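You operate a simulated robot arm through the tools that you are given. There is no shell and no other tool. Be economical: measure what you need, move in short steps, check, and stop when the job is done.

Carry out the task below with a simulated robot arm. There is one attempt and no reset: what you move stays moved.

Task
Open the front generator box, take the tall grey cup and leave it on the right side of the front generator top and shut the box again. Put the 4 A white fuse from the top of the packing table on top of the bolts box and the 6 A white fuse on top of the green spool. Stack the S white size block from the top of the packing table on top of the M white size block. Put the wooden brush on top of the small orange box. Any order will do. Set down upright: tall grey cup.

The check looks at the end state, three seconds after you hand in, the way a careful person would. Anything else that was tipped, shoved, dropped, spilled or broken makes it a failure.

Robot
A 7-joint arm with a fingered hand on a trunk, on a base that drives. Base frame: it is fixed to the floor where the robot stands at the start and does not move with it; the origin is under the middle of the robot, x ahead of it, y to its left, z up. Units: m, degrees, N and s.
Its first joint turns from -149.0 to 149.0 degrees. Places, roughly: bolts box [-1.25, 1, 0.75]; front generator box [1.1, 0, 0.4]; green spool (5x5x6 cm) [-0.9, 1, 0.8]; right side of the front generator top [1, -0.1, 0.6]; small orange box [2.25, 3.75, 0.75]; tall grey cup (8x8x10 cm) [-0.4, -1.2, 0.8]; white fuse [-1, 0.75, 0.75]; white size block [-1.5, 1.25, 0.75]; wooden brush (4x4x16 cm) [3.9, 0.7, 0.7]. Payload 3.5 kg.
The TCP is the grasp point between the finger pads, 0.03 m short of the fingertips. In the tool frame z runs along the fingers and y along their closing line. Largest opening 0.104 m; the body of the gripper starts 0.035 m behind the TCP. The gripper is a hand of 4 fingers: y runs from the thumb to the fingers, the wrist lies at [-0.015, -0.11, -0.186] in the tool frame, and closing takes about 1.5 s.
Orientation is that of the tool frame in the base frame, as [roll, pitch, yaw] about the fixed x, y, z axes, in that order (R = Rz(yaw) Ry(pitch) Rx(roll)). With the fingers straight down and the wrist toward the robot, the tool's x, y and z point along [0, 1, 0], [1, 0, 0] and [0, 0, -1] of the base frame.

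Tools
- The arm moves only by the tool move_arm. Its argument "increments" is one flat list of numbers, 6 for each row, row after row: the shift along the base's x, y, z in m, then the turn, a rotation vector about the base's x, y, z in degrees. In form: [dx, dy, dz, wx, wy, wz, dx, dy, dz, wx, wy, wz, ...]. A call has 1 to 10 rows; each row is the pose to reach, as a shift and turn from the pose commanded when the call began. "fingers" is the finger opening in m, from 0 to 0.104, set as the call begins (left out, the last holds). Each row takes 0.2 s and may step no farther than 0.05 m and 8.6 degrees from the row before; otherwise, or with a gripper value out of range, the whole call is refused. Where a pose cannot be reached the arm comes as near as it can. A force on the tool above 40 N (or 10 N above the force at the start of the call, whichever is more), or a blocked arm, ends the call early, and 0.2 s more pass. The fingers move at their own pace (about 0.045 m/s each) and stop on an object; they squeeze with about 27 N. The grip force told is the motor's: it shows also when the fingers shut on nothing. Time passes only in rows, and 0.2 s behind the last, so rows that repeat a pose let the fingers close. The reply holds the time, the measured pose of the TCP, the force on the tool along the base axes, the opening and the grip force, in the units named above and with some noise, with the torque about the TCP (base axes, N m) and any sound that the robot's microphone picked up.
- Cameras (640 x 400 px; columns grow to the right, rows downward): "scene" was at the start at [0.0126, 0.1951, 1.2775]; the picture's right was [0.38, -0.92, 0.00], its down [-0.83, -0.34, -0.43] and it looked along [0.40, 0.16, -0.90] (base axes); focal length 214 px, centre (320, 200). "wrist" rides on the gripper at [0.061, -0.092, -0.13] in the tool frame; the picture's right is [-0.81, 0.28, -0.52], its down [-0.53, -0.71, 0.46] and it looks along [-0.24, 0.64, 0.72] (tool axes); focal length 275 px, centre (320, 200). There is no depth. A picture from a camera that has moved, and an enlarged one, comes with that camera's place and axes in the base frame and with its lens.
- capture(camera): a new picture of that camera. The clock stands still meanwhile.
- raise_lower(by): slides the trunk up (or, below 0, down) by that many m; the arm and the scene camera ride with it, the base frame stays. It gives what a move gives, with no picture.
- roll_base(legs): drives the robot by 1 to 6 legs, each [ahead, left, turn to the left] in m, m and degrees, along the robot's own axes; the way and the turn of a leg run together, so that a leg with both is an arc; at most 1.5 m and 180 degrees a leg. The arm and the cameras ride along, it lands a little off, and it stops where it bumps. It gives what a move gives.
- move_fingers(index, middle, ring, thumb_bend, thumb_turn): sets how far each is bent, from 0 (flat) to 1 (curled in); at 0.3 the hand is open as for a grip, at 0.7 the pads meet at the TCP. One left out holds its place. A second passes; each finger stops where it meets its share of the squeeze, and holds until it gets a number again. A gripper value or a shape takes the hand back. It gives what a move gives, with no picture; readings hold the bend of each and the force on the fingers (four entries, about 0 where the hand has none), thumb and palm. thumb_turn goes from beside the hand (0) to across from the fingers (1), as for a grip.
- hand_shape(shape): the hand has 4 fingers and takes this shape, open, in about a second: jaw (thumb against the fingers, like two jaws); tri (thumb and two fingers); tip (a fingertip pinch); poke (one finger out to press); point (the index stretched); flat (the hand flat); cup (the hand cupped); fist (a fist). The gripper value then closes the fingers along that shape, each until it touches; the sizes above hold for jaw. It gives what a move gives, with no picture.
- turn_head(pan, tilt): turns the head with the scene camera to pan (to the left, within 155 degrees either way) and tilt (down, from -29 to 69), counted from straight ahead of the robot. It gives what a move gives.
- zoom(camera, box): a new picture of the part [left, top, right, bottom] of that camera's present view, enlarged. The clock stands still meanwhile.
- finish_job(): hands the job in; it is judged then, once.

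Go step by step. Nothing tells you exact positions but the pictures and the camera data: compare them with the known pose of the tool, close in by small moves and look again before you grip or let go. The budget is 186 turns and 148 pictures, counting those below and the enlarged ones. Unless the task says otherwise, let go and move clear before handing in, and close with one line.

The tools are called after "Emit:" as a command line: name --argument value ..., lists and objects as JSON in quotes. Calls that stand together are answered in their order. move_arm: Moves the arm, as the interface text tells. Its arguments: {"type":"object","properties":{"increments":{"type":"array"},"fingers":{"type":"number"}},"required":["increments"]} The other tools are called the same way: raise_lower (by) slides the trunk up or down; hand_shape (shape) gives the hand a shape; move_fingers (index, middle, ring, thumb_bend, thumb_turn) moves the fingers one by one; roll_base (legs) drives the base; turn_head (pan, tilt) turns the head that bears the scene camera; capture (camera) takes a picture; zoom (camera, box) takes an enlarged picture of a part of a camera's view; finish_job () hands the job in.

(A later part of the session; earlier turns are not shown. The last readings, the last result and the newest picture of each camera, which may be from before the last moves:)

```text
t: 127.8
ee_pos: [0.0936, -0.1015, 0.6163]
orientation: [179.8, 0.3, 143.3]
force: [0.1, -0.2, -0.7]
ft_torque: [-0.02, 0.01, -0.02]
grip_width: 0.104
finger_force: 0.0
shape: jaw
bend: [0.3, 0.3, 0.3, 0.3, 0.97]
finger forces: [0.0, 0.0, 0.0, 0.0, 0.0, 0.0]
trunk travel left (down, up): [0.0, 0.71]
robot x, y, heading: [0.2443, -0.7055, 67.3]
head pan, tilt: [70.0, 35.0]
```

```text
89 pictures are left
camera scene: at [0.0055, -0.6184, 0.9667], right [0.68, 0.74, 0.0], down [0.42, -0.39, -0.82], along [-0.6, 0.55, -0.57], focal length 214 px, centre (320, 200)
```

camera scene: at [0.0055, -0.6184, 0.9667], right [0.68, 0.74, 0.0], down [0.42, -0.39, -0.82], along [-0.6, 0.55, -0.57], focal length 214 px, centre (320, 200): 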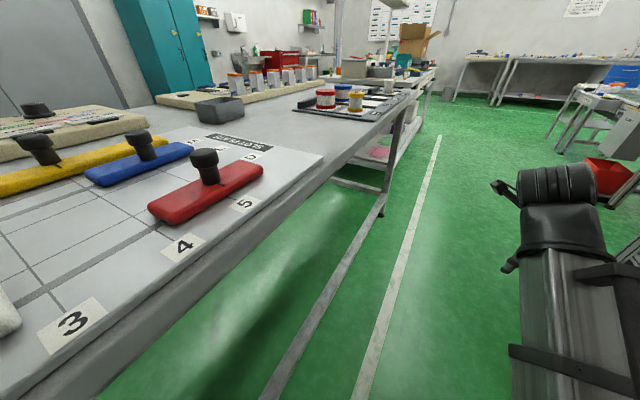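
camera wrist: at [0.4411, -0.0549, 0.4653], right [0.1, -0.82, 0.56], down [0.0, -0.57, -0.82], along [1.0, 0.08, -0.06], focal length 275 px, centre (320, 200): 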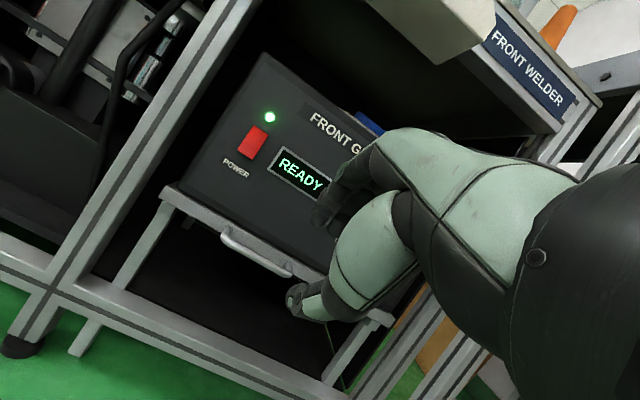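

The items on that table look undisturbed. Raising the trunk properly before continuing.

Emit:
raise_lower --by 0.4

Emit:
capture --camera "scene"

Emit:
roll_base --legs '[[0, 0, 41], [1.2, 0.05, 0], [1.0, 0.05, 0]]'

Emit:
turn_head --pan 80 --tilt 35

Emit:
capture --camera "scene"

```text
t: 131.6
ee_pos: [0.0934, -0.1014, 1.0159]
orientation: [179.9, 0.4, 143.4]
force: [0.3, -0.7, -0.2]
ft_torque: [-0.02, -0.01, 0.01]
grip_width: 0.1042
finger_force: 0.0
shape: jaw
bend: [0.3, 0.3, 0.3, 0.3, 0.97]
finger forces: [0.0, 0.0, 0.1, 0.0, 0.0, 0.1]
trunk travel left (down, up): [-0.4, 0.31]
robot x, y, heading: [0.244, -0.7052, 67.7]
head pan, tilt: [70.0, 35.0]
```

```text
88 pictures are left
camera scene: at [0.0054, -0.6185, 1.3667], right [0.68, 0.74, 0.0], down [0.42, -0.39, -0.82], along [-0.6, 0.55, -0.57], focal length 214 px, centre (320, 200)
```

scene: 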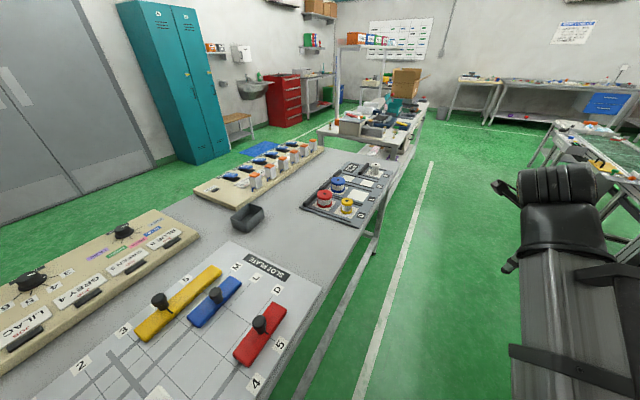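

```text
t: 144.3
ee_pos: [-1.0287, 1.7133, 1.0158]
orientation: [179.8, 0.4, -176.4]
force: [-0.3, 0.0, 1.0]
ft_torque: [0.01, 0.03, 0.01]
grip_width: 0.1037
finger_force: 0.2
shape: jaw
bend: [0.3, 0.3, 0.3, 0.3, 0.97]
finger forces: [0.1, 0.0, 0.1, 0.0, 0.1, 0.1]
trunk travel left (down, up): [-0.4, 0.31]
robot x, y, heading: [-0.5229, 1.3538, 107.6]
head pan, tilt: [70.0, 35.0]
```

```text
t: 145.0
ee_pos: [-1.0287, 1.7143, 1.0156]
orientation: [179.8, 0.4, -176.4]
force: [-0.2, 0.3, 0.0]
ft_torque: [0.01, -0.01, -0.02]
grip_width: 0.1039
finger_force: 0.1
shape: jaw
bend: [0.3, 0.3, 0.3, 0.3, 0.97]
finger forces: [0.0, 0.0, 0.0, 0.0, 0.0, 0.1]
trunk travel left (down, up): [-0.4, 0.31]
robot x, y, heading: [-0.5266, 1.353, 107.7]
head pan, tilt: [80.0, 35.0]
```

```text
87 pictures are left
camera scene: at [-0.7601, 1.2468, 1.3667], right [-0.13, 0.99, 0.0], down [0.57, 0.08, -0.82], along [-0.81, -0.11, -0.57], focal length 214 px, centre (320, 200)
```

scene: 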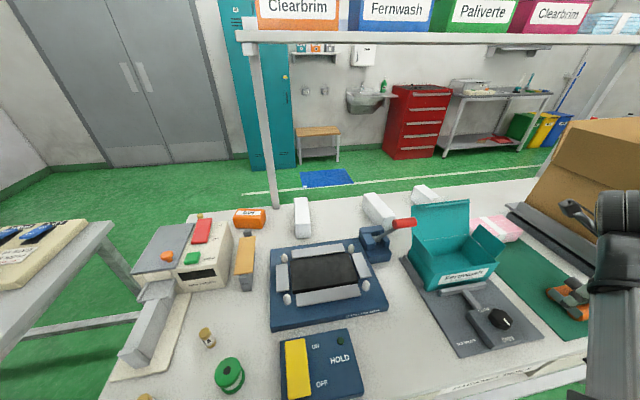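

Emit:
zoom --camera "scene" --box '[130, 200, 290, 400]'

Emit:
zoom --camera "scene" --box '[280, 160, 460, 260]'

Emit:
turn_head --pan 100 --tilt 55

Emit:
capture --camera "scene"

```text
2.00 times, centred on (210, 300) of scene
camera zoom: at [-0.7601, 1.2468, 1.3667], right [-0.13, 0.99, 0.0], down [0.57, 0.08, -0.82], along [-0.81, -0.11, -0.57], focal length 429 px, centre (540, 0)
```

zoom: 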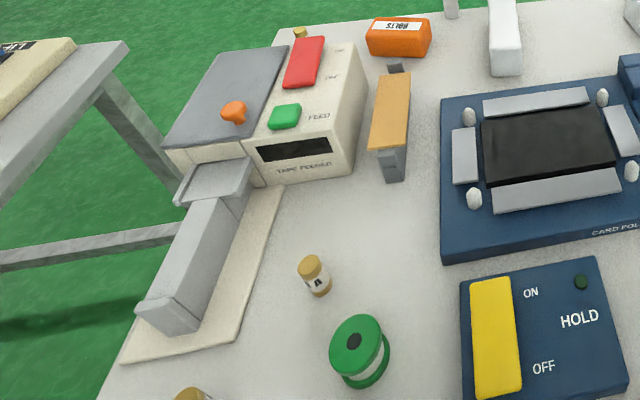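

```text
3.56 times, centred on (370, 210) of scene
camera zoom: at [-0.7601, 1.2468, 1.3667], right [-0.13, 0.99, 0.0], down [0.57, 0.08, -0.82], along [-0.81, -0.11, -0.57], focal length 763 px, centre (142, 164)
```

zoom: 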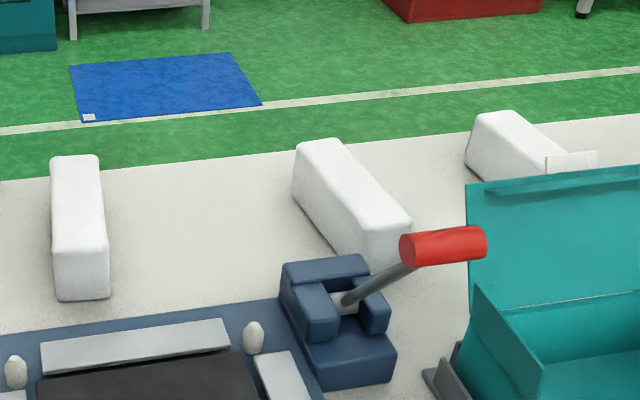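

```text
t: 145.9
ee_pos: [-1.029, 1.7133, 1.0162]
orientation: [179.8, 0.4, -176.3]
force: [-0.5, 0.2, -0.9]
ft_torque: [-0.02, -0.03, 0.01]
grip_width: 0.1039
finger_force: 0.1
shape: jaw
bend: [0.3, 0.3, 0.3, 0.3, 0.97]
finger forces: [0.1, 0.0, 0.0, 0.0, 0.0, 0.0]
trunk travel left (down, up): [-0.4, 0.31]
robot x, y, heading: [-0.5206, 1.3497, 107.8]
head pan, tilt: [100.0, 55.0]
```

```text
84 pictures are left
camera scene: at [-0.7367, 1.225, 1.3385], right [-0.46, 0.89, 0.0], down [0.72, 0.38, -0.57], along [-0.51, -0.27, -0.82], focal length 214 px, centre (320, 200)
```

scene: 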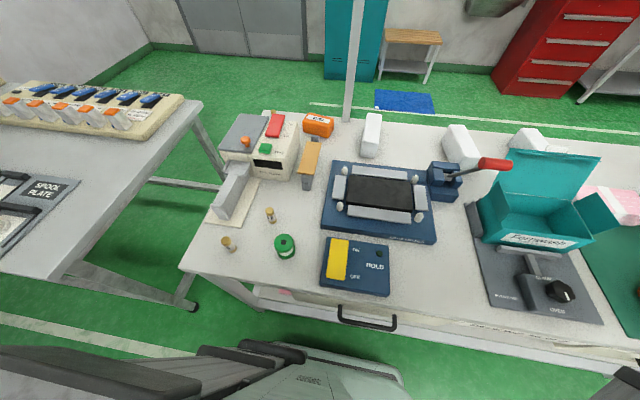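

Emit:
zoom --camera "scene" --box '[210, 195, 310, 265]'

Emit:
zoom --camera "scene" --box '[350, 100, 560, 190]'

Emit:
zoom --camera "scene" --box '[240, 95, 340, 165]'

```text
5.71 times, centred on (260, 230) of scene
camera zoom: at [-0.7367, 1.225, 1.3385], right [-0.46, 0.89, 0.0], down [0.72, 0.38, -0.57], along [-0.51, -0.27, -0.82], focal length 1226 px, centre (663, 29)
```

zoom: 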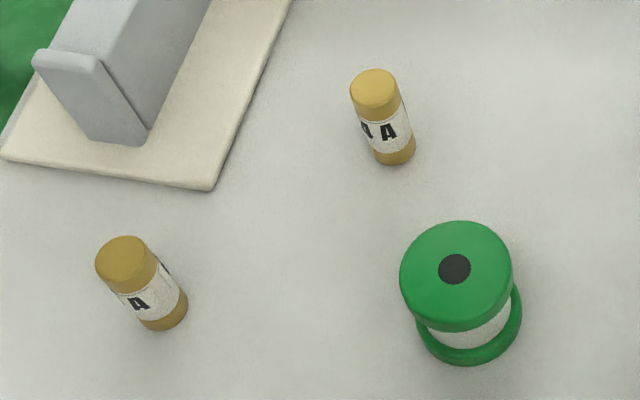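

```text
3.05 times, centred on (455, 145) of scene
camera zoom: at [-0.7367, 1.225, 1.3385], right [-0.46, 0.89, 0.0], down [0.72, 0.38, -0.57], along [-0.51, -0.27, -0.82], focal length 654 px, centre (-91, 368)
```

zoom: 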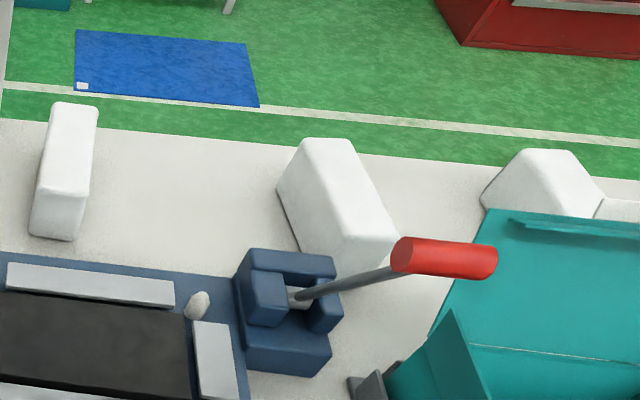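

```text
5.71 times, centred on (290, 130) of scene
camera zoom: at [-0.7367, 1.225, 1.3385], right [-0.46, 0.89, 0.0], down [0.72, 0.38, -0.57], along [-0.51, -0.27, -0.82], focal length 1226 px, centre (491, 600)
```

zoom: 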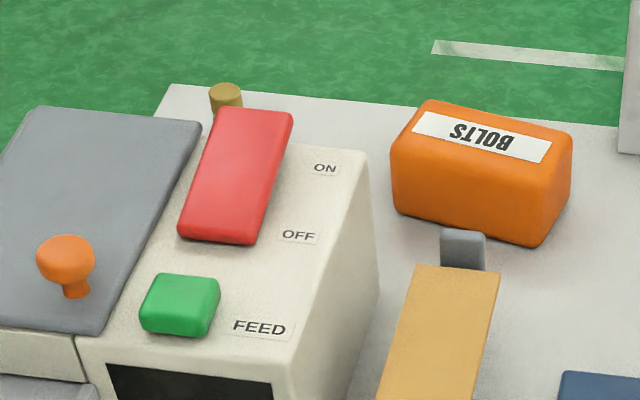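

Emit:
roll_base --legs '[[-0.85, 0, 0]]'

Emit:
turn_head --pan 55 --tilt 25

Emit:
capture --camera "scene"

```text
t: 150.3
ee_pos: [-0.7743, 0.9155, 1.0156]
orientation: [179.8, 0.5, -175.9]
force: [0.3, -0.4, -0.1]
ft_torque: [-0.03, -0.01, -0.03]
grip_width: 0.1039
finger_force: 0.1
shape: jaw
bend: [0.3, 0.3, 0.3, 0.3, 0.97]
finger forces: [0.0, 0.0, 0.1, 0.0, 0.0, 0.1]
trunk travel left (down, up): [-0.4, 0.31]
robot x, y, heading: [-0.2708, 0.5585, 108.1]
head pan, tilt: [100.0, 55.0]
```

```text
t: 151.4
ee_pos: [-0.7752, 0.9172, 1.0157]
orientation: [179.8, 0.3, -176.0]
force: [-0.3, -1.4, -0.2]
ft_torque: [0.04, 0.01, 0.0]
grip_width: 0.1036
finger_force: 0.1
shape: jaw
bend: [0.3, 0.3, 0.3, 0.3, 0.97]
finger forces: [0.1, 0.0, 0.0, 0.1, 0.0, 0.1]
trunk travel left (down, up): [-0.4, 0.31]
robot x, y, heading: [-0.2658, 0.557, 108.5]
head pan, tilt: [55.0, 25.0]
```

```text
80 pictures are left
camera scene: at [-0.5028, 0.4895, 1.3824], right [0.29, 0.96, 0.0], down [0.41, -0.12, -0.91], along [-0.87, 0.26, -0.42], focal length 214 px, centre (320, 200)
```

scene: 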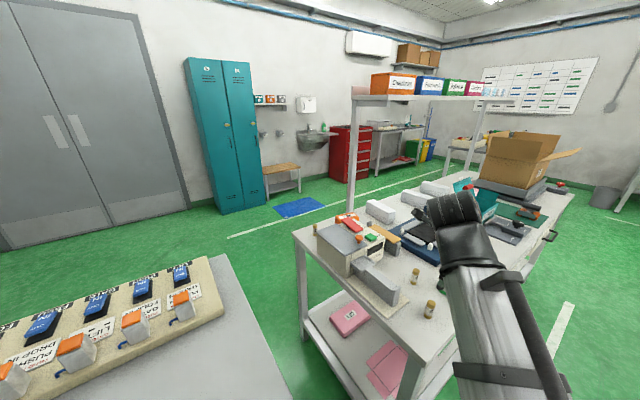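

Emit:
zoom --camera "scene" --box '[395, 260, 445, 325]'

Emit:
zoom --camera "scene" --box '[300, 170, 460, 260]'

```text
6.15 times, centred on (420, 292) of scene
camera zoom: at [-0.5028, 0.4895, 1.3824], right [0.29, 0.96, 0.0], down [0.41, -0.12, -0.91], along [-0.87, 0.26, -0.42], focal length 1320 px, centre (-295, -369)
```

zoom: 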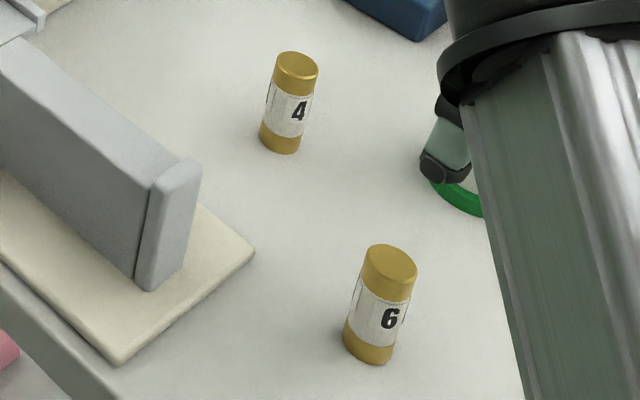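

```text
4.00 times, centred on (380, 215) of scene
camera zoom: at [-0.5028, 0.4895, 1.3824], right [0.29, 0.96, 0.0], down [0.41, -0.12, -0.91], along [-0.87, 0.26, -0.42], focal length 858 px, centre (80, 140)
```

zoom: 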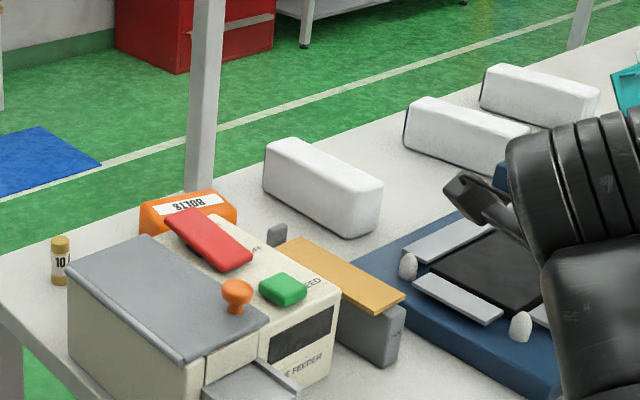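

4 A is the fuse nearer the tape feeder, 6 A the one nearer the table corner. I'll raise the arm, return to the table front and face it.

Emit:
raise_lower --by 0.3

Emit:
roll_base --legs '[[0.9, 0, 0], [0, 0, 85]]'

Emit:
turn_head --pan 20 --tilt 50

Emit:
capture --camera "scene"

Emit:
capture --camera "wrist"

```text
t: 154.4
ee_pos: [-0.7735, 0.9169, 1.3157]
orientation: [179.8, 0.2, -175.9]
force: [0.1, 0.4, 0.1]
ft_torque: [-0.05, 0.01, 0.02]
grip_width: 0.104
finger_force: 0.0
shape: jaw
bend: [0.3, 0.3, 0.3, 0.3, 0.97]
finger forces: [0.0, 0.1, 0.0, 0.0, 0.1, 0.0]
trunk travel left (down, up): [-0.7, 0.01]
robot x, y, heading: [-0.2679, 0.5618, 108.2]
head pan, tilt: [55.0, 25.0]
```

```text
t: 162.8
ee_pos: [-0.9564, 0.9532, 1.3166]
orientation: [179.8, 0.5, -91.2]
force: [0.7, 0.9, -0.8]
ft_torque: [0.02, -0.01, 0.01]
grip_width: 0.1042
finger_force: 0.0
shape: jaw
bend: [0.3, 0.3, 0.3, 0.3, 0.97]
finger forces: [0.0, 0.0, 0.0, 0.0, 0.0, 0.0]
trunk travel left (down, up): [-0.7, 0.01]
robot x, y, heading: [-0.5516, 1.4232, -167.0]
head pan, tilt: [55.0, 25.0]
```

```text
t: 163.8
ee_pos: [-0.9576, 0.9542, 1.3159]
orientation: [179.8, 0.3, -91.2]
force: [-0.2, 0.1, -0.1]
ft_torque: [-0.01, -0.03, 0.0]
grip_width: 0.1038
finger_force: 0.0
shape: jaw
bend: [0.3, 0.3, 0.3, 0.3, 0.97]
finger forces: [0.1, 0.0, 0.0, 0.0, 0.0, 0.0]
trunk travel left (down, up): [-0.7, 0.01]
robot x, y, heading: [-0.5532, 1.4252, -167.1]
head pan, tilt: [20.0, 50.0]
```

```text
77 pictures are left
camera scene: at [-0.5349, 1.2283, 1.645], right [-0.54, 0.84, 0.0], down [0.64, 0.42, -0.64], along [-0.54, -0.35, -0.77], focal length 214 px, centre (320, 200)
```

scene: 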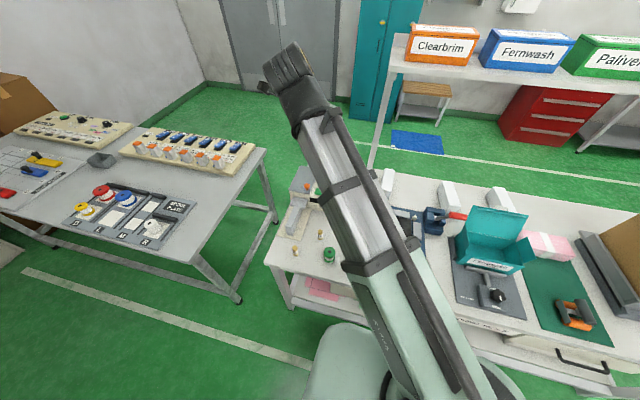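

```text
76 pictures are left
camera wrist: at [-0.8662, 0.8891, 1.4466], right [-0.26, 0.81, 0.52], down [0.72, 0.52, -0.45], along [-0.64, 0.26, -0.72], focal length 275 px, centre (320, 200)
```

wrist: 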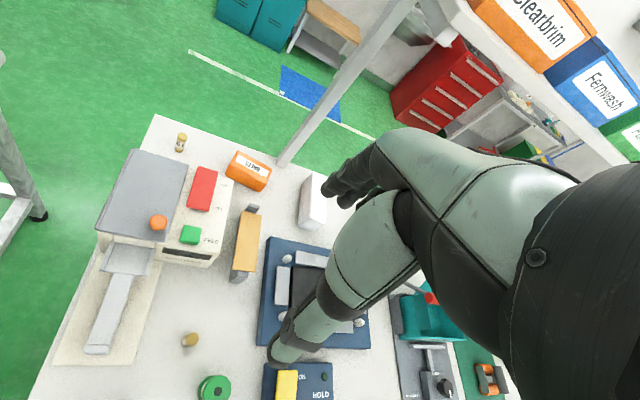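

Emit:
raise_lower --by -0.38

Emit:
move_arm --increments '[0.01, 0.008, 0, 0, 0, 0, 0.01, 0.008, 0, 0, 0, 0]' --fingers 0.07

Emit:
capture --camera "wrist"

Emit:
turn_head --pan 25 --tilt 55

Emit:
zoom --camera "scene" --box '[220, 120, 420, 260]'

```text
t: 167.5
ee_pos: [-0.9577, 0.9533, 0.9364]
orientation: [179.8, 0.5, -91.1]
force: [0.0, -0.8, -0.1]
ft_torque: [0.01, -0.03, 0.01]
grip_width: 0.1038
finger_force: 0.1
shape: jaw
bend: [0.3, 0.3, 0.3, 0.3, 0.97]
finger forces: [0.1, 0.0, 0.1, 0.0, 0.0, 0.0]
trunk travel left (down, up): [-0.32, 0.39]
robot x, y, heading: [-0.5505, 1.425, -167.1]
head pan, tilt: [20.0, 50.0]
```

```text
t: 168.1
ee_pos: [-0.9479, 0.961, 0.9355]
orientation: [179.8, 0.4, -91.3]
force: [-0.1, -0.2, -0.7]
ft_torque: [-0.01, -0.01, -0.02]
grip_width: 0.0704
finger_force: 0.0
shape: jaw
bend: [0.28, 0.38, 0.35, 0.6, 0.99]
finger forces: [0.0, 0.0, 0.0, 0.1, 0.0, 0.0]
trunk travel left (down, up): [-0.32, 0.39]
robot x, y, heading: [-0.556, 1.4245, -167.2]
head pan, tilt: [20.0, 50.0]
```

```text
75 pictures are left
camera wrist: at [-0.8559, 0.8971, 1.0664], right [-0.26, 0.81, 0.52], down [0.72, 0.52, -0.45], along [-0.64, 0.26, -0.72], focal length 275 px, centre (320, 200)
```

wrist: 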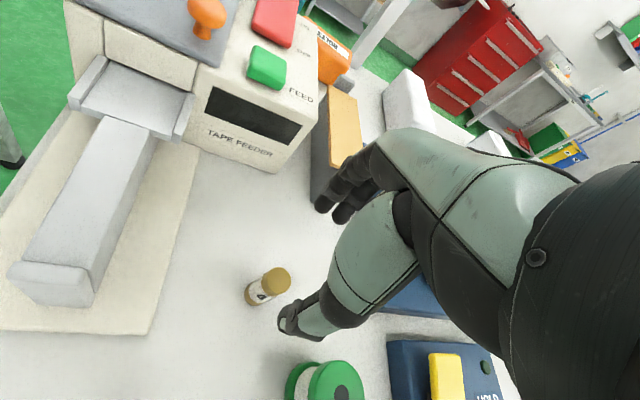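

```text
t: 168.8
ee_pos: [-0.9477, 0.9607, 0.9351]
orientation: [179.8, 0.3, -91.1]
force: [-0.6, 0.1, -0.2]
ft_torque: [0.02, -0.03, -0.03]
grip_width: 0.0702
finger_force: 0.1
shape: jaw
bend: [0.28, 0.38, 0.35, 0.6, 0.99]
finger forces: [0.0, 0.0, 0.0, 0.1, 0.0, 0.0]
trunk travel left (down, up): [-0.32, 0.39]
robot x, y, heading: [-0.5543, 1.4259, -167.0]
head pan, tilt: [25.0, 55.0]
```

```text
2.86 times, centred on (320, 190) of scene
camera zoom: at [-0.5272, 1.226, 1.2585], right [-0.61, 0.79, 0.0], down [0.65, 0.5, -0.57], along [-0.45, -0.35, -0.82], focal length 613 px, centre (320, 229)
```

zoom: 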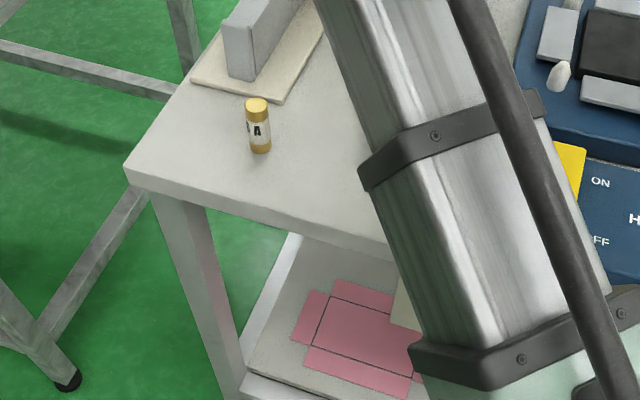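

Emit:
move_arm --increments '[0.002, 0.001, -0.03, 0, 0, 0, 0.002, 0.001, -0.06, 0, 0, 0, 0.002, 0.001, -0.08, 0, 0, 0, 0.002, 0.001, -0.094, 0, 0, 0]'

Emit:
zoom --camera "wrist" --box '[160, 130, 440, 380]'

```text
t: 169.8
ee_pos: [-0.9436, 0.9603, 0.8407]
orientation: [179.7, 0.4, -91.1]
force: [-0.9, 0.0, 0.8]
ft_torque: [0.02, 0.01, 0.0]
grip_width: 0.0701
finger_force: 0.0
shape: jaw
bend: [0.28, 0.38, 0.35, 0.6, 0.99]
finger forces: [0.0, 0.0, 0.0, 0.1, 0.0, 0.0]
trunk travel left (down, up): [-0.32, 0.39]
robot x, y, heading: [-0.5534, 1.4224, -167.3]
head pan, tilt: [25.0, 55.0]
```

```text
1.60 times, centred on (300, 255) of wrist
camera zoom: at [-0.8542, 0.8972, 0.9726], right [-0.26, 0.81, 0.52], down [0.72, 0.52, -0.45], along [-0.64, 0.26, -0.72], focal length 440 px, centre (352, 112)
```

zoom: 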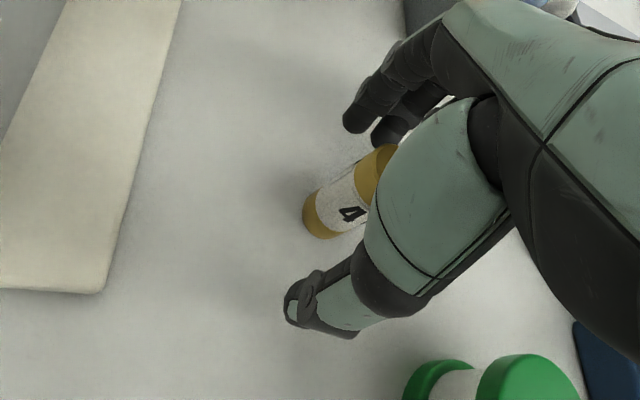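

Emit:
move_arm --increments '[0, 0, 0, 0, 0, 0, 0, 0, 0, 0, 0, 0, 0, 0, 0, 0, 0, 0, 0, 0, 0, 0, 0, 0, 0, 0, 0, 0, 0, 0, 0, 0, 0, 0, 0, 0, 0, 0, 0, 0, 0, 0]' --fingers 0.01

Emit:
zoom --camera "wrist" --box '[160, 130, 440, 380]'

```text
t: 171.4
ee_pos: [-0.9451, 0.9611, 0.8422]
orientation: [179.9, 0.4, -91.1]
force: [-0.1, 0.4, -0.1]
ft_torque: [0.0, -0.01, -0.03]
grip_width: 0.0133
finger_force: 27.0
shape: jaw
bend: [0.72, 0.63, 0.7, 0.75, 1.0]
finger forces: [14.5, 8.3, 0.1, 0.0, 22.9, 0.1]
trunk travel left (down, up): [-0.32, 0.39]
robot x, y, heading: [-0.5535, 1.4255, -167.2]
head pan, tilt: [25.0, 55.0]
```

```text
1.60 times, centred on (300, 255) of wrist
camera zoom: at [-0.8542, 0.8971, 0.9728], right [-0.26, 0.81, 0.52], down [0.72, 0.52, -0.45], along [-0.64, 0.26, -0.72], focal length 440 px, centre (352, 112)
```

zoom: 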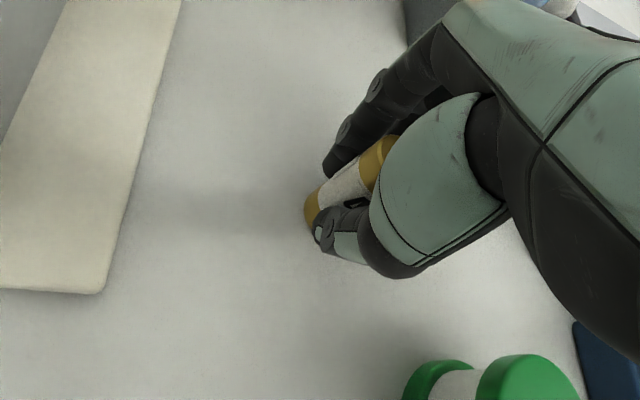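

Emit:
move_arm --increments '[0, 0, 0.03, 0, 0, 0, 0, 0, 0.07, 0, 0, 0, 0, 0, 0.11, 0, 0, 0, 0, 0, 0.15, 0, 0, 0, 0, 0, 0.19, 0, 0, 0]'

Emit:
move_arm --increments '[-0.04, -0.007, 0, 0, 0, 3, -0.08, -0.014, 0, 0, 0, 6, -0.12, -0.021, 0, 0, 0, 9, -0.16, -0.028, 0, 0, 0, 12, -0.2, -0.035, 0, 0, 0, 15, -0.24, -0.042, 0, 0, 0, 18, -0.28, -0.049, 0, 0, 0, 21, -0.32, -0.056, 0, 0, 0, 24, -0.36, -0.063, 0, 0, 0, 24, -0.395, -0.07, 0, 0, 0, 24]'

Emit:
capture --camera "wrist"

Emit:
turn_head --pan 40 --tilt 40

Emit:
capture --camera "scene"

```text
t: 172.6
ee_pos: [-0.9448, 0.9612, 1.0341]
orientation: [179.8, 0.4, -91.2]
force: [0.4, -0.3, -1.5]
ft_torque: [0.02, -0.02, -0.02]
grip_width: 0.0135
finger_force: 27.7
shape: jaw
bend: [0.72, 0.63, 0.7, 0.75, 1.0]
finger forces: [14.6, 8.8, 0.0, 0.0, 22.9, 0.0]
trunk travel left (down, up): [-0.32, 0.39]
robot x, y, heading: [-0.5516, 1.4219, -166.7]
head pan, tilt: [25.0, 55.0]
```

```text
t: 174.8
ee_pos: [-1.3342, 0.8952, 1.0264]
orientation: [179.8, 0.4, -67.2]
force: [0.9, 0.4, -0.7]
ft_torque: [0.0, 0.03, 0.0]
grip_width: 0.0133
finger_force: 26.4
shape: jaw
bend: [0.72, 0.63, 0.7, 0.75, 1.0]
finger forces: [15.0, 8.7, 0.0, 0.0, 23.0, 0.1]
out of reach, approached as far as the arm can: row 10
trunk travel left (down, up): [-0.32, 0.39]
robot x, y, heading: [-0.551, 1.4248, -167.1]
head pan, tilt: [25.0, 55.0]
```

```text
71 pictures are left
camera wrist: at [-1.2261, 0.8743, 1.1577], right [-0.56, 0.64, 0.52], down [0.45, 0.77, -0.46], along [-0.69, -0.02, -0.72], focal length 275 px, centre (320, 200)
```

wrist: 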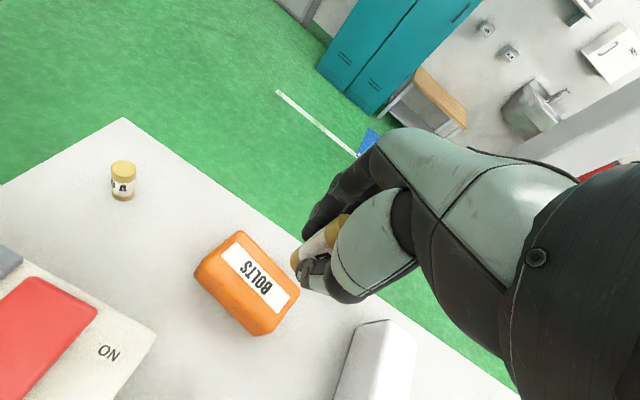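

```text
t: 175.5
ee_pos: [-1.3357, 0.8958, 1.0272]
orientation: [179.6, 0.4, -67.2]
force: [-0.4, 0.4, -0.5]
ft_torque: [-0.04, 0.02, 0.0]
grip_width: 0.0132
finger_force: 26.6
shape: jaw
bend: [0.72, 0.63, 0.7, 0.75, 1.0]
finger forces: [15.0, 8.7, 0.1, 0.0, 22.9, 0.1]
trunk travel left (down, up): [-0.32, 0.39]
robot x, y, heading: [-0.5485, 1.4257, -167.1]
head pan, tilt: [40.0, 40.0]
```

```text
70 pictures are left
camera scene: at [-0.5217, 1.2025, 1.2791], right [-0.8, 0.6, 0.0], down [0.39, 0.51, -0.77], along [-0.46, -0.61, -0.64], focal length 214 px, centre (320, 200)
```

scene: 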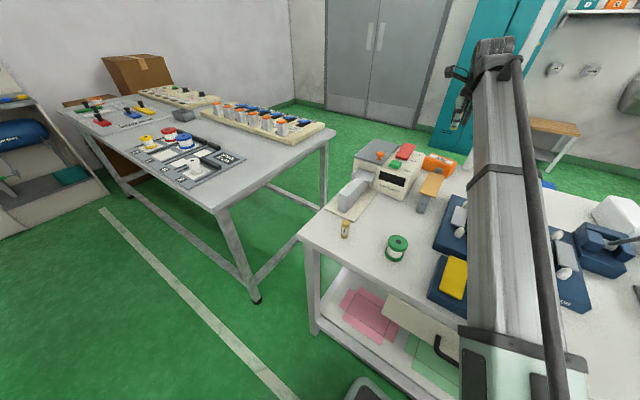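

Emit:
roll_base --legs '[[0.02, 0.1, 0]]'

```text
t: 176.7
ee_pos: [-1.3312, 0.7924, 1.0268]
orientation: [179.7, 0.3, -67.0]
force: [-0.4, -0.5, 0.3]
ft_torque: [-0.03, -0.03, 0.01]
grip_width: 0.0134
finger_force: 27.0
shape: jaw
bend: [0.72, 0.63, 0.7, 0.75, 1.0]
finger forces: [15.0, 8.8, 0.1, 0.0, 23.0, 0.0]
trunk travel left (down, up): [-0.32, 0.39]
robot x, y, heading: [-0.5497, 1.3214, -167.0]
head pan, tilt: [40.0, 40.0]
```

Emit:
move_arm --increments '[-0.01, 0.04, 0, 0, 0, 0, -0.02, 0.07, 0, 0, 0, 0, -0.028, 0.086, -0.02, 0, 0, 0, -0.028, 0.086, -0.05, 0, 0, 0, -0.028, 0.086, -0.08, 0, 0, 0]'

Emit:
capture --camera "wrist"

Emit:
zoom --camera "scene" --box '[380, 60, 520, 220]'

```text
t: 177.9
ee_pos: [-1.3605, 0.8795, 0.9477]
orientation: [179.7, 0.5, -67.2]
force: [0.6, -0.1, -0.8]
ft_torque: [-0.01, 0.01, 0.02]
grip_width: 0.0133
finger_force: 27.3
shape: jaw
bend: [0.72, 0.63, 0.7, 0.75, 1.0]
finger forces: [15.0, 8.9, 0.0, 0.0, 23.0, 0.0]
trunk travel left (down, up): [-0.32, 0.39]
robot x, y, heading: [-0.5483, 1.3218, -167.0]
head pan, tilt: [40.0, 40.0]
```

```text
69 pictures are left
camera wrist: at [-1.2512, 0.8586, 1.0781], right [-0.56, 0.64, 0.52], down [0.45, 0.77, -0.46], along [-0.69, -0.02, -0.72], focal length 275 px, centre (320, 200)
```

wrist: 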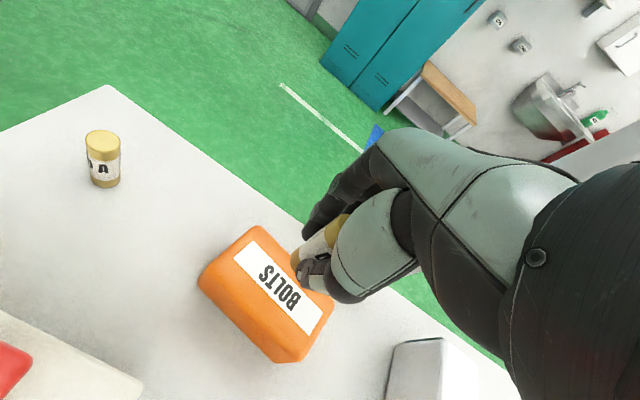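

```text
2.50 times, centred on (450, 140) of scene
camera zoom: at [-0.5184, 1.1, 1.2792], right [-0.8, 0.6, 0.0], down [0.39, 0.51, -0.77], along [-0.46, -0.61, -0.64], focal length 536 px, centre (-5, 350)
```

zoom: 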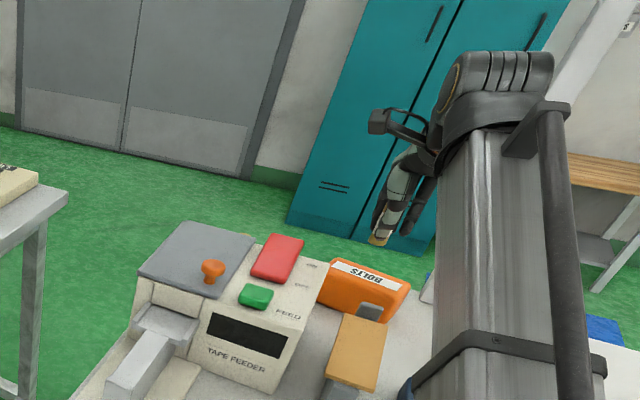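

Emit:
move_arm --increments '[0.002, 0.005, -0.02, 0, 0, 0, 0.002, 0.005, -0.033, 0, 0, 0, 0.002, 0.005, -0.037, 0, 0, 0, 0.002, 0.005, -0.041, 0, 0, 0]'

Emit:
zoom --camera "wrist" --box '[160, 150, 440, 380]'

Emit:
zoom --camera "scene" --box '[430, 100, 510, 200]'

```text
t: 178.9
ee_pos: [-1.3578, 0.8849, 0.9054]
orientation: [179.6, 0.4, -67.1]
force: [-0.3, -0.6, -1.2]
ft_torque: [0.01, 0.0, -0.02]
grip_width: 0.0134
finger_force: 26.6
shape: jaw
bend: [0.72, 0.63, 0.7, 0.75, 1.0]
finger forces: [15.2, 9.1, 0.0, 0.0, 23.1, 0.1]
trunk travel left (down, up): [-0.32, 0.39]
robot x, y, heading: [-0.5475, 1.3208, -167.1]
head pan, tilt: [40.0, 40.0]
```

```text
1.74 times, centred on (300, 265) of wrist
camera zoom: at [-1.2483, 0.8631, 1.0363], right [-0.56, 0.64, 0.52], down [0.45, 0.77, -0.46], along [-0.69, -0.02, -0.72], focal length 479 px, centre (355, 87)
```

zoom: 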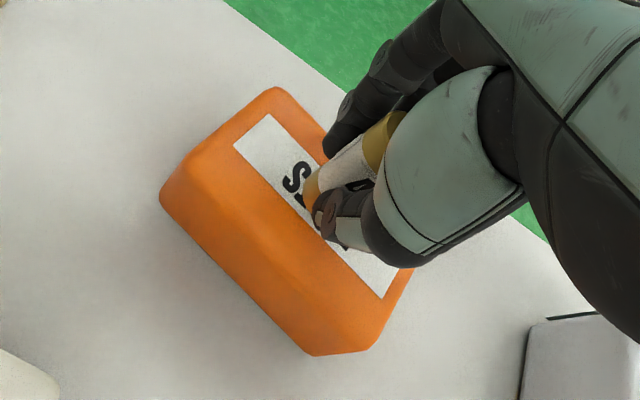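

```text
4.00 times, centred on (470, 150) of scene
camera zoom: at [-0.5185, 1.1, 1.2792], right [-0.8, 0.6, 0.0], down [0.39, 0.51, -0.77], along [-0.46, -0.61, -0.64], focal length 858 px, centre (-280, 400)
```

zoom: 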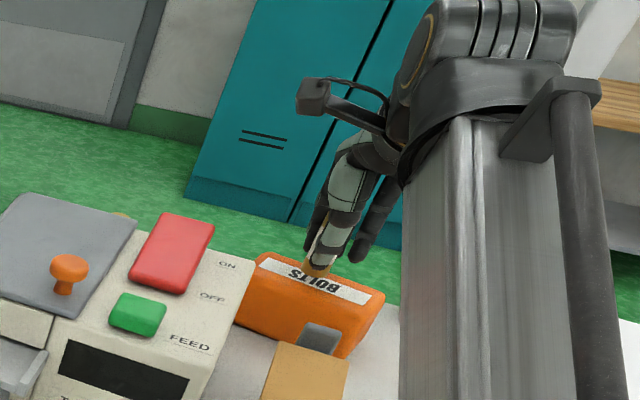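

Emit:
move_arm --increments '[0, 0, -0.002, 0, 0, 0, 0, 0, -0.004, 0, 0, 0, 0, 0, -0.006, 0, 0, 0, 0, 0, -0.008, 0, 0, 0]'

Emit:
zoom --camera "wrist" --box '[160, 150, 440, 380]'

```text
t: 179.9
ee_pos: [-1.3563, 0.8831, 0.8983]
orientation: [179.7, 0.4, -67.1]
force: [0.5, 0.3, 0.2]
ft_torque: [0.01, 0.03, 0.03]
grip_width: 0.0133
finger_force: 27.1
shape: jaw
bend: [0.72, 0.63, 0.7, 0.75, 1.0]
finger forces: [15.1, 9.1, 0.0, 0.0, 23.1, 0.0]
trunk travel left (down, up): [-0.32, 0.39]
robot x, y, heading: [-0.5491, 1.3177, -166.7]
head pan, tilt: [40.0, 40.0]
```

```text
1.74 times, centred on (300, 265) of wrist
camera zoom: at [-1.2482, 0.8624, 1.0288], right [-0.56, 0.64, 0.52], down [0.45, 0.77, -0.46], along [-0.69, -0.02, -0.72], focal length 479 px, centre (355, 87)
```

zoom: 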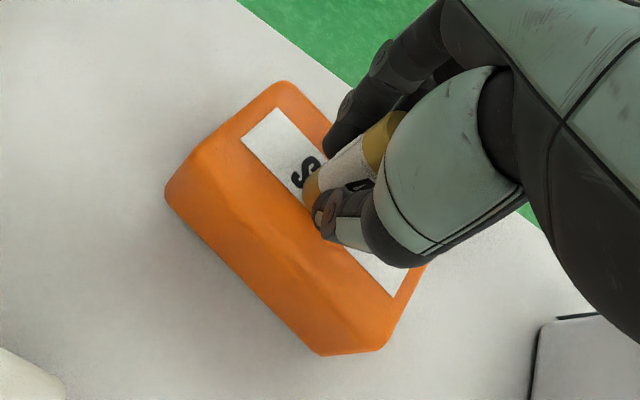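

Emit:
move_arm --increments '[-0.001, 0.002, -0.002, 0, 0, 0, -0.001, 0.002, -0.004, 0, 0, 0, -0.001, 0.002, -0.006, 0, 0, 0, -0.001, 0.002, -0.008, 0, 0, 0, -0.001, 0.002, -0.01, 0, 0, 0]'

Emit:
zoom --camera "wrist" --box '[160, 150, 440, 380]'

```text
t: 181.2
ee_pos: [-1.357, 0.8851, 0.8942]
orientation: [179.1, 0.1, -67.2]
force: [3.1, 0.8, 23.5]
ft_torque: [0.03, -0.01, -0.03]
grip_width: 0.0149
finger_force: 26.4
shape: jaw
bend: [0.72, 0.62, 0.7, 0.76, 1.0]
finger forces: [16.8, 10.9, 0.1, 0.0, 30.4, 0.0]
trunk travel left (down, up): [-0.32, 0.39]
robot x, y, heading: [-0.5487, 1.321, -166.7]
head pan, tilt: [40.0, 40.0]
stopped in row 5: the force on the tool passed its limit at 41 N (the readings are from after the stop); the commanded pose is now the measured one
```

```text
1.74 times, centred on (300, 265) of wrist
camera zoom: at [-1.2473, 0.865, 1.0243], right [-0.56, 0.64, 0.53], down [0.44, 0.77, -0.46], along [-0.7, -0.03, -0.71], focal length 479 px, centre (355, 87)
```

zoom: 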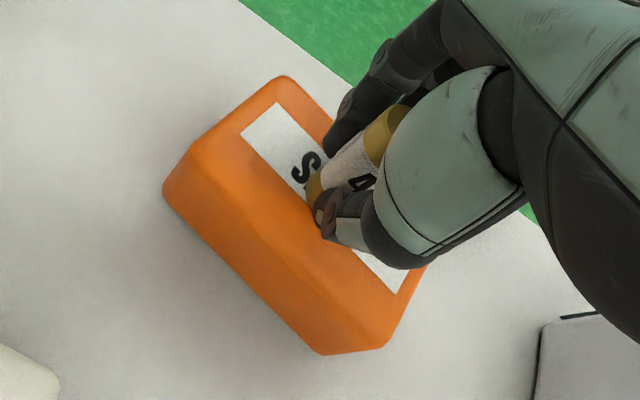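

Emit:
move_arm --increments '[0, 0, 0.002, 0, 0, 0, 0, 0, 0.002, 0, 0, 0]'

Emit:
move_arm --increments '[0, 0, 0, 0, 0, 0, 0, 0, 0, 0, 0, 0, 0, 0, 0, 0, 0, 0, 0, 0, 0, 0, 0, 0, 0, 0, 0, 0, 0, 0]' --fingers 0.07

Emit:
zoom --camera "wrist" --box '[160, 150, 440, 380]'

```text
t: 181.8
ee_pos: [-1.3576, 0.8854, 0.8944]
orientation: [179.2, 0.3, -67.2]
force: [2.1, -0.1, 25.2]
ft_torque: [0.0, 0.02, -0.01]
grip_width: 0.0153
finger_force: 27.2
shape: jaw
bend: [0.72, 0.62, 0.7, 0.76, 1.0]
finger forces: [17.3, 11.1, 0.0, 0.1, 30.4, 0.0]
trunk travel left (down, up): [-0.32, 0.39]
robot x, y, heading: [-0.5498, 1.323, -166.8]
head pan, tilt: [40.0, 40.0]
```

```text
t: 183.0
ee_pos: [-1.3588, 0.8847, 0.8905]
orientation: [179.5, 0.3, -67.1]
force: [0.2, -0.2, 0.1]
ft_torque: [-0.02, 0.01, -0.01]
grip_width: 0.0695
finger_force: 0.0
shape: jaw
bend: [0.28, 0.38, 0.35, 0.6, 1.0]
finger forces: [0.1, 0.0, 0.0, 0.1, 0.0, 0.1]
trunk travel left (down, up): [-0.32, 0.39]
robot x, y, heading: [-0.5524, 1.3239, -166.9]
head pan, tilt: [40.0, 40.0]
```

```text
1.74 times, centred on (300, 265) of wrist
camera zoom: at [-1.2495, 0.864, 1.0216], right [-0.56, 0.64, 0.52], down [0.45, 0.77, -0.46], along [-0.7, -0.03, -0.72], focal length 479 px, centre (355, 87)
```

zoom: 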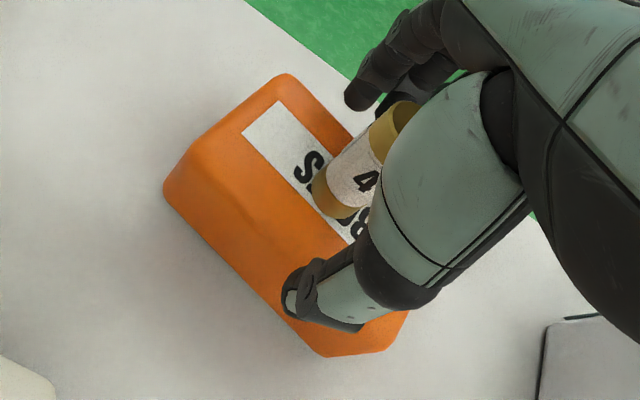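

Emit:
move_arm --increments '[0, 0, 0.03, 0, 0, 0, 0, 0, 0.07, 0, 0, 0, 0, 0, 0.11, 0, 0, 0, 0, 0, 0.15, 0, 0, 0, 0, 0, 0.18, 0, 0, 0]'

Emit:
capture --camera "wrist"

Emit:
turn_head --pan 10 --tilt 35

Emit:
capture --camera "scene"

```text
t: 184.2
ee_pos: [-1.3577, 0.8853, 1.0728]
orientation: [179.5, 0.3, -67.1]
force: [0.0, -0.6, -1.9]
ft_torque: [-0.01, 0.0, -0.01]
grip_width: 0.0696
finger_force: 0.1
shape: jaw
bend: [0.28, 0.38, 0.35, 0.6, 1.0]
finger forces: [0.0, 0.0, 0.0, 0.1, 0.0, 0.0]
trunk travel left (down, up): [-0.32, 0.39]
robot x, y, heading: [-0.552, 1.3231, -167.1]
head pan, tilt: [40.0, 40.0]
```

```text
62 pictures are left
camera wrist: at [-1.2487, 0.8633, 1.2031], right [-0.56, 0.64, 0.52], down [0.45, 0.77, -0.46], along [-0.7, -0.03, -0.72], focal length 275 px, centre (320, 200)
```

wrist: 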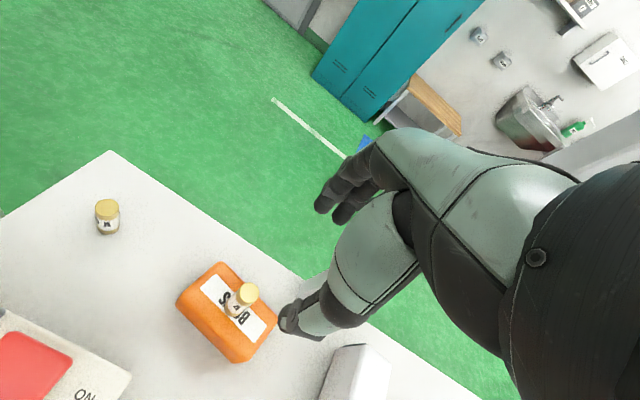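

```text
t: 185.2
ee_pos: [-1.3581, 0.8835, 1.0721]
orientation: [179.5, 0.4, -67.1]
force: [-0.2, -0.6, 0.1]
ft_torque: [0.02, -0.02, 0.01]
grip_width: 0.0695
finger_force: 0.0
shape: jaw
bend: [0.28, 0.38, 0.35, 0.6, 1.0]
finger forces: [0.0, 0.0, 0.0, 0.1, 0.1, 0.0]
trunk travel left (down, up): [-0.32, 0.39]
robot x, y, heading: [-0.5537, 1.3234, -167.0]
head pan, tilt: [10.0, 35.0]
```

```text
61 pictures are left
camera scene: at [-0.5483, 1.1334, 1.2867], right [-0.39, 0.92, 0.0], down [0.53, 0.22, -0.82], along [-0.75, -0.32, -0.57], focal length 214 px, centre (320, 200)
```

scene: 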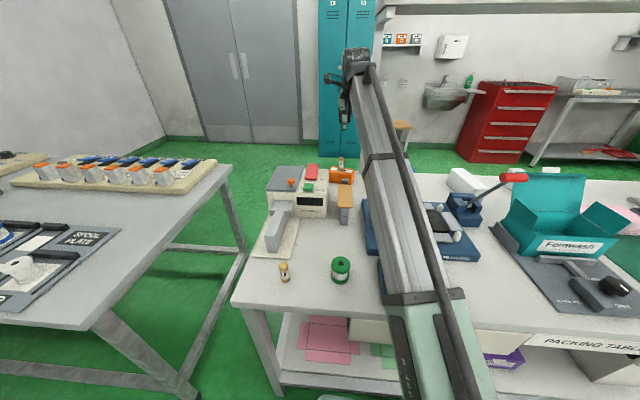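

Emit:
move_arm --increments '[0.04, 0.005, 0, 0, 0, -3, 0.08, 0.01, 0, 0, 0, -6, 0.12, 0.015, 0, 0, 0, -9, 0.16, 0.02, 0, 0, 0, -12, 0.2, 0.025, 0, 0, 0, -15, 0.24, 0.03, 0, 0, 0, -18, 0.28, 0.03, 0, 0, 0, -21, 0.32, 0.03, 0, 0, 0, -24, 0.36, 0.02, 0, 0, 0, -24, 0.4, 0.01, 0, 0, 0, -24]'

Emit:
roll_base --legs '[[-0.058, -0.227, 0]]'

```text
t: 187.4
ee_pos: [-0.9601, 0.895, 1.0728]
orientation: [179.5, 0.3, -91.2]
force: [-0.1, 0.3, 0.6]
ft_torque: [0.01, -0.02, -0.01]
grip_width: 0.0695
finger_force: 0.1
shape: jaw
bend: [0.28, 0.38, 0.35, 0.6, 1.0]
finger forces: [0.0, 0.0, 0.1, 0.0, 0.0, 0.1]
trunk travel left (down, up): [-0.32, 0.39]
robot x, y, heading: [-0.5495, 1.3234, -167.2]
head pan, tilt: [10.0, 35.0]
```

```text
t: 189.1
ee_pos: [-0.9545, 1.1244, 1.0739]
orientation: [179.5, 0.4, -91.0]
force: [0.2, 0.1, 0.5]
ft_torque: [0.02, 0.05, -0.01]
grip_width: 0.0695
finger_force: 0.0
shape: jaw
bend: [0.28, 0.38, 0.35, 0.6, 1.0]
finger forces: [0.0, 0.1, 0.0, 0.0, 0.1, 0.1]
trunk travel left (down, up): [-0.32, 0.39]
robot x, y, heading: [-0.5428, 1.5507, -166.9]
head pan, tilt: [10.0, 35.0]
```

Emit:
move_arm --increments '[0.02, -0.035, -0.01, 0, 0, 5, 0.042, -0.07, -0.02, 0, 0, 10, 0.063, -0.105, -0.04, 0, 0, 15, 0.084, -0.14, -0.06, 0, 0, 20, 0.105, -0.175, -0.08, 0, 0, 25, 0.1245, -0.2044, -0.1, 0, 0, 30, 0.1245, -0.2044, -0.13, 0, 0, 30]'

Emit:
capture --camera "wrist"

```text
t: 190.7
ee_pos: [-0.8279, 0.9209, 0.9433]
orientation: [179.4, 0.4, -60.9]
force: [-0.7, 0.1, -0.9]
ft_torque: [-0.01, 0.01, -0.02]
grip_width: 0.0695
finger_force: 0.1
shape: jaw
bend: [0.28, 0.38, 0.35, 0.6, 1.0]
finger forces: [0.0, 0.1, 0.0, 0.1, 0.0, 0.0]
trunk travel left (down, up): [-0.32, 0.39]
robot x, y, heading: [-0.5464, 1.5498, -166.8]
head pan, tilt: [10.0, 35.0]
```

```text
60 pictures are left
camera wrist: at [-0.7164, 0.9119, 1.0735], right [-0.63, 0.58, 0.52], down [0.36, 0.81, -0.46], along [-0.69, -0.1, -0.72], focal length 275 px, centre (320, 200)
```

wrist: 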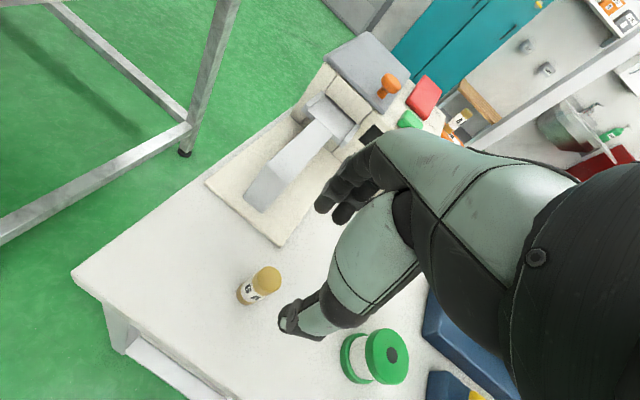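

Emit:
move_arm --increments '[0.003, -0.004, -0.03, 0, 0, 0, 0.003, -0.004, -0.06, 0, 0, 0, 0.003, -0.004, -0.085, 0, 0, 0, 0.003, -0.004, -0.102, 0, 0, 0]'

Emit:
move_arm --increments '[0, 0, 0, 0, 0, 0, 0, 0, 0, 0, 0, 0, 0, 0, 0, 0, 0, 0, 0, 0, 0, 0, 0, 0, 0, 0, 0, 0, 0, 0, 0, 0, 0, 0, 0, 0, 0, 0, 0, 0, 0, 0]' --fingers 0.01

Emit:
capture --camera "wrist"

```text
t: 191.7
ee_pos: [-0.8263, 0.9157, 0.8411]
orientation: [179.5, 0.4, -61.1]
force: [0.7, -0.1, -0.4]
ft_torque: [0.02, 0.0, 0.05]
grip_width: 0.0695
finger_force: 0.1
shape: jaw
bend: [0.28, 0.38, 0.35, 0.6, 1.0]
finger forces: [0.0, 0.0, 0.1, 0.0, 0.0, 0.0]
trunk travel left (down, up): [-0.32, 0.39]
robot x, y, heading: [-0.5482, 1.5544, -167.1]
head pan, tilt: [10.0, 35.0]
```

```text
t: 193.3
ee_pos: [-0.8266, 0.9159, 0.8414]
orientation: [179.4, 0.2, -60.9]
force: [-0.3, 0.3, 0.0]
ft_torque: [-0.01, -0.01, -0.01]
grip_width: 0.0138
finger_force: 27.3
shape: jaw
bend: [0.72, 0.63, 0.7, 0.75, 1.0]
finger forces: [14.7, 8.1, 0.0, 0.1, 22.4, 0.1]
trunk travel left (down, up): [-0.32, 0.39]
robot x, y, heading: [-0.5453, 1.5488, -166.7]
head pan, tilt: [10.0, 35.0]
```

```text
59 pictures are left
camera wrist: at [-0.7152, 0.9067, 0.9712], right [-0.63, 0.58, 0.52], down [0.36, 0.81, -0.46], along [-0.69, -0.1, -0.72], focal length 275 px, centre (320, 200)
```

wrist: 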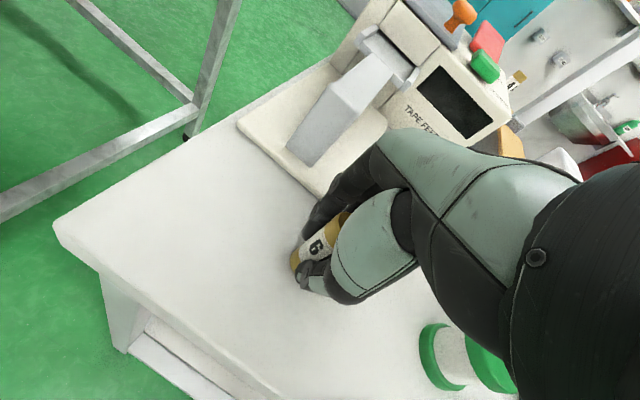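

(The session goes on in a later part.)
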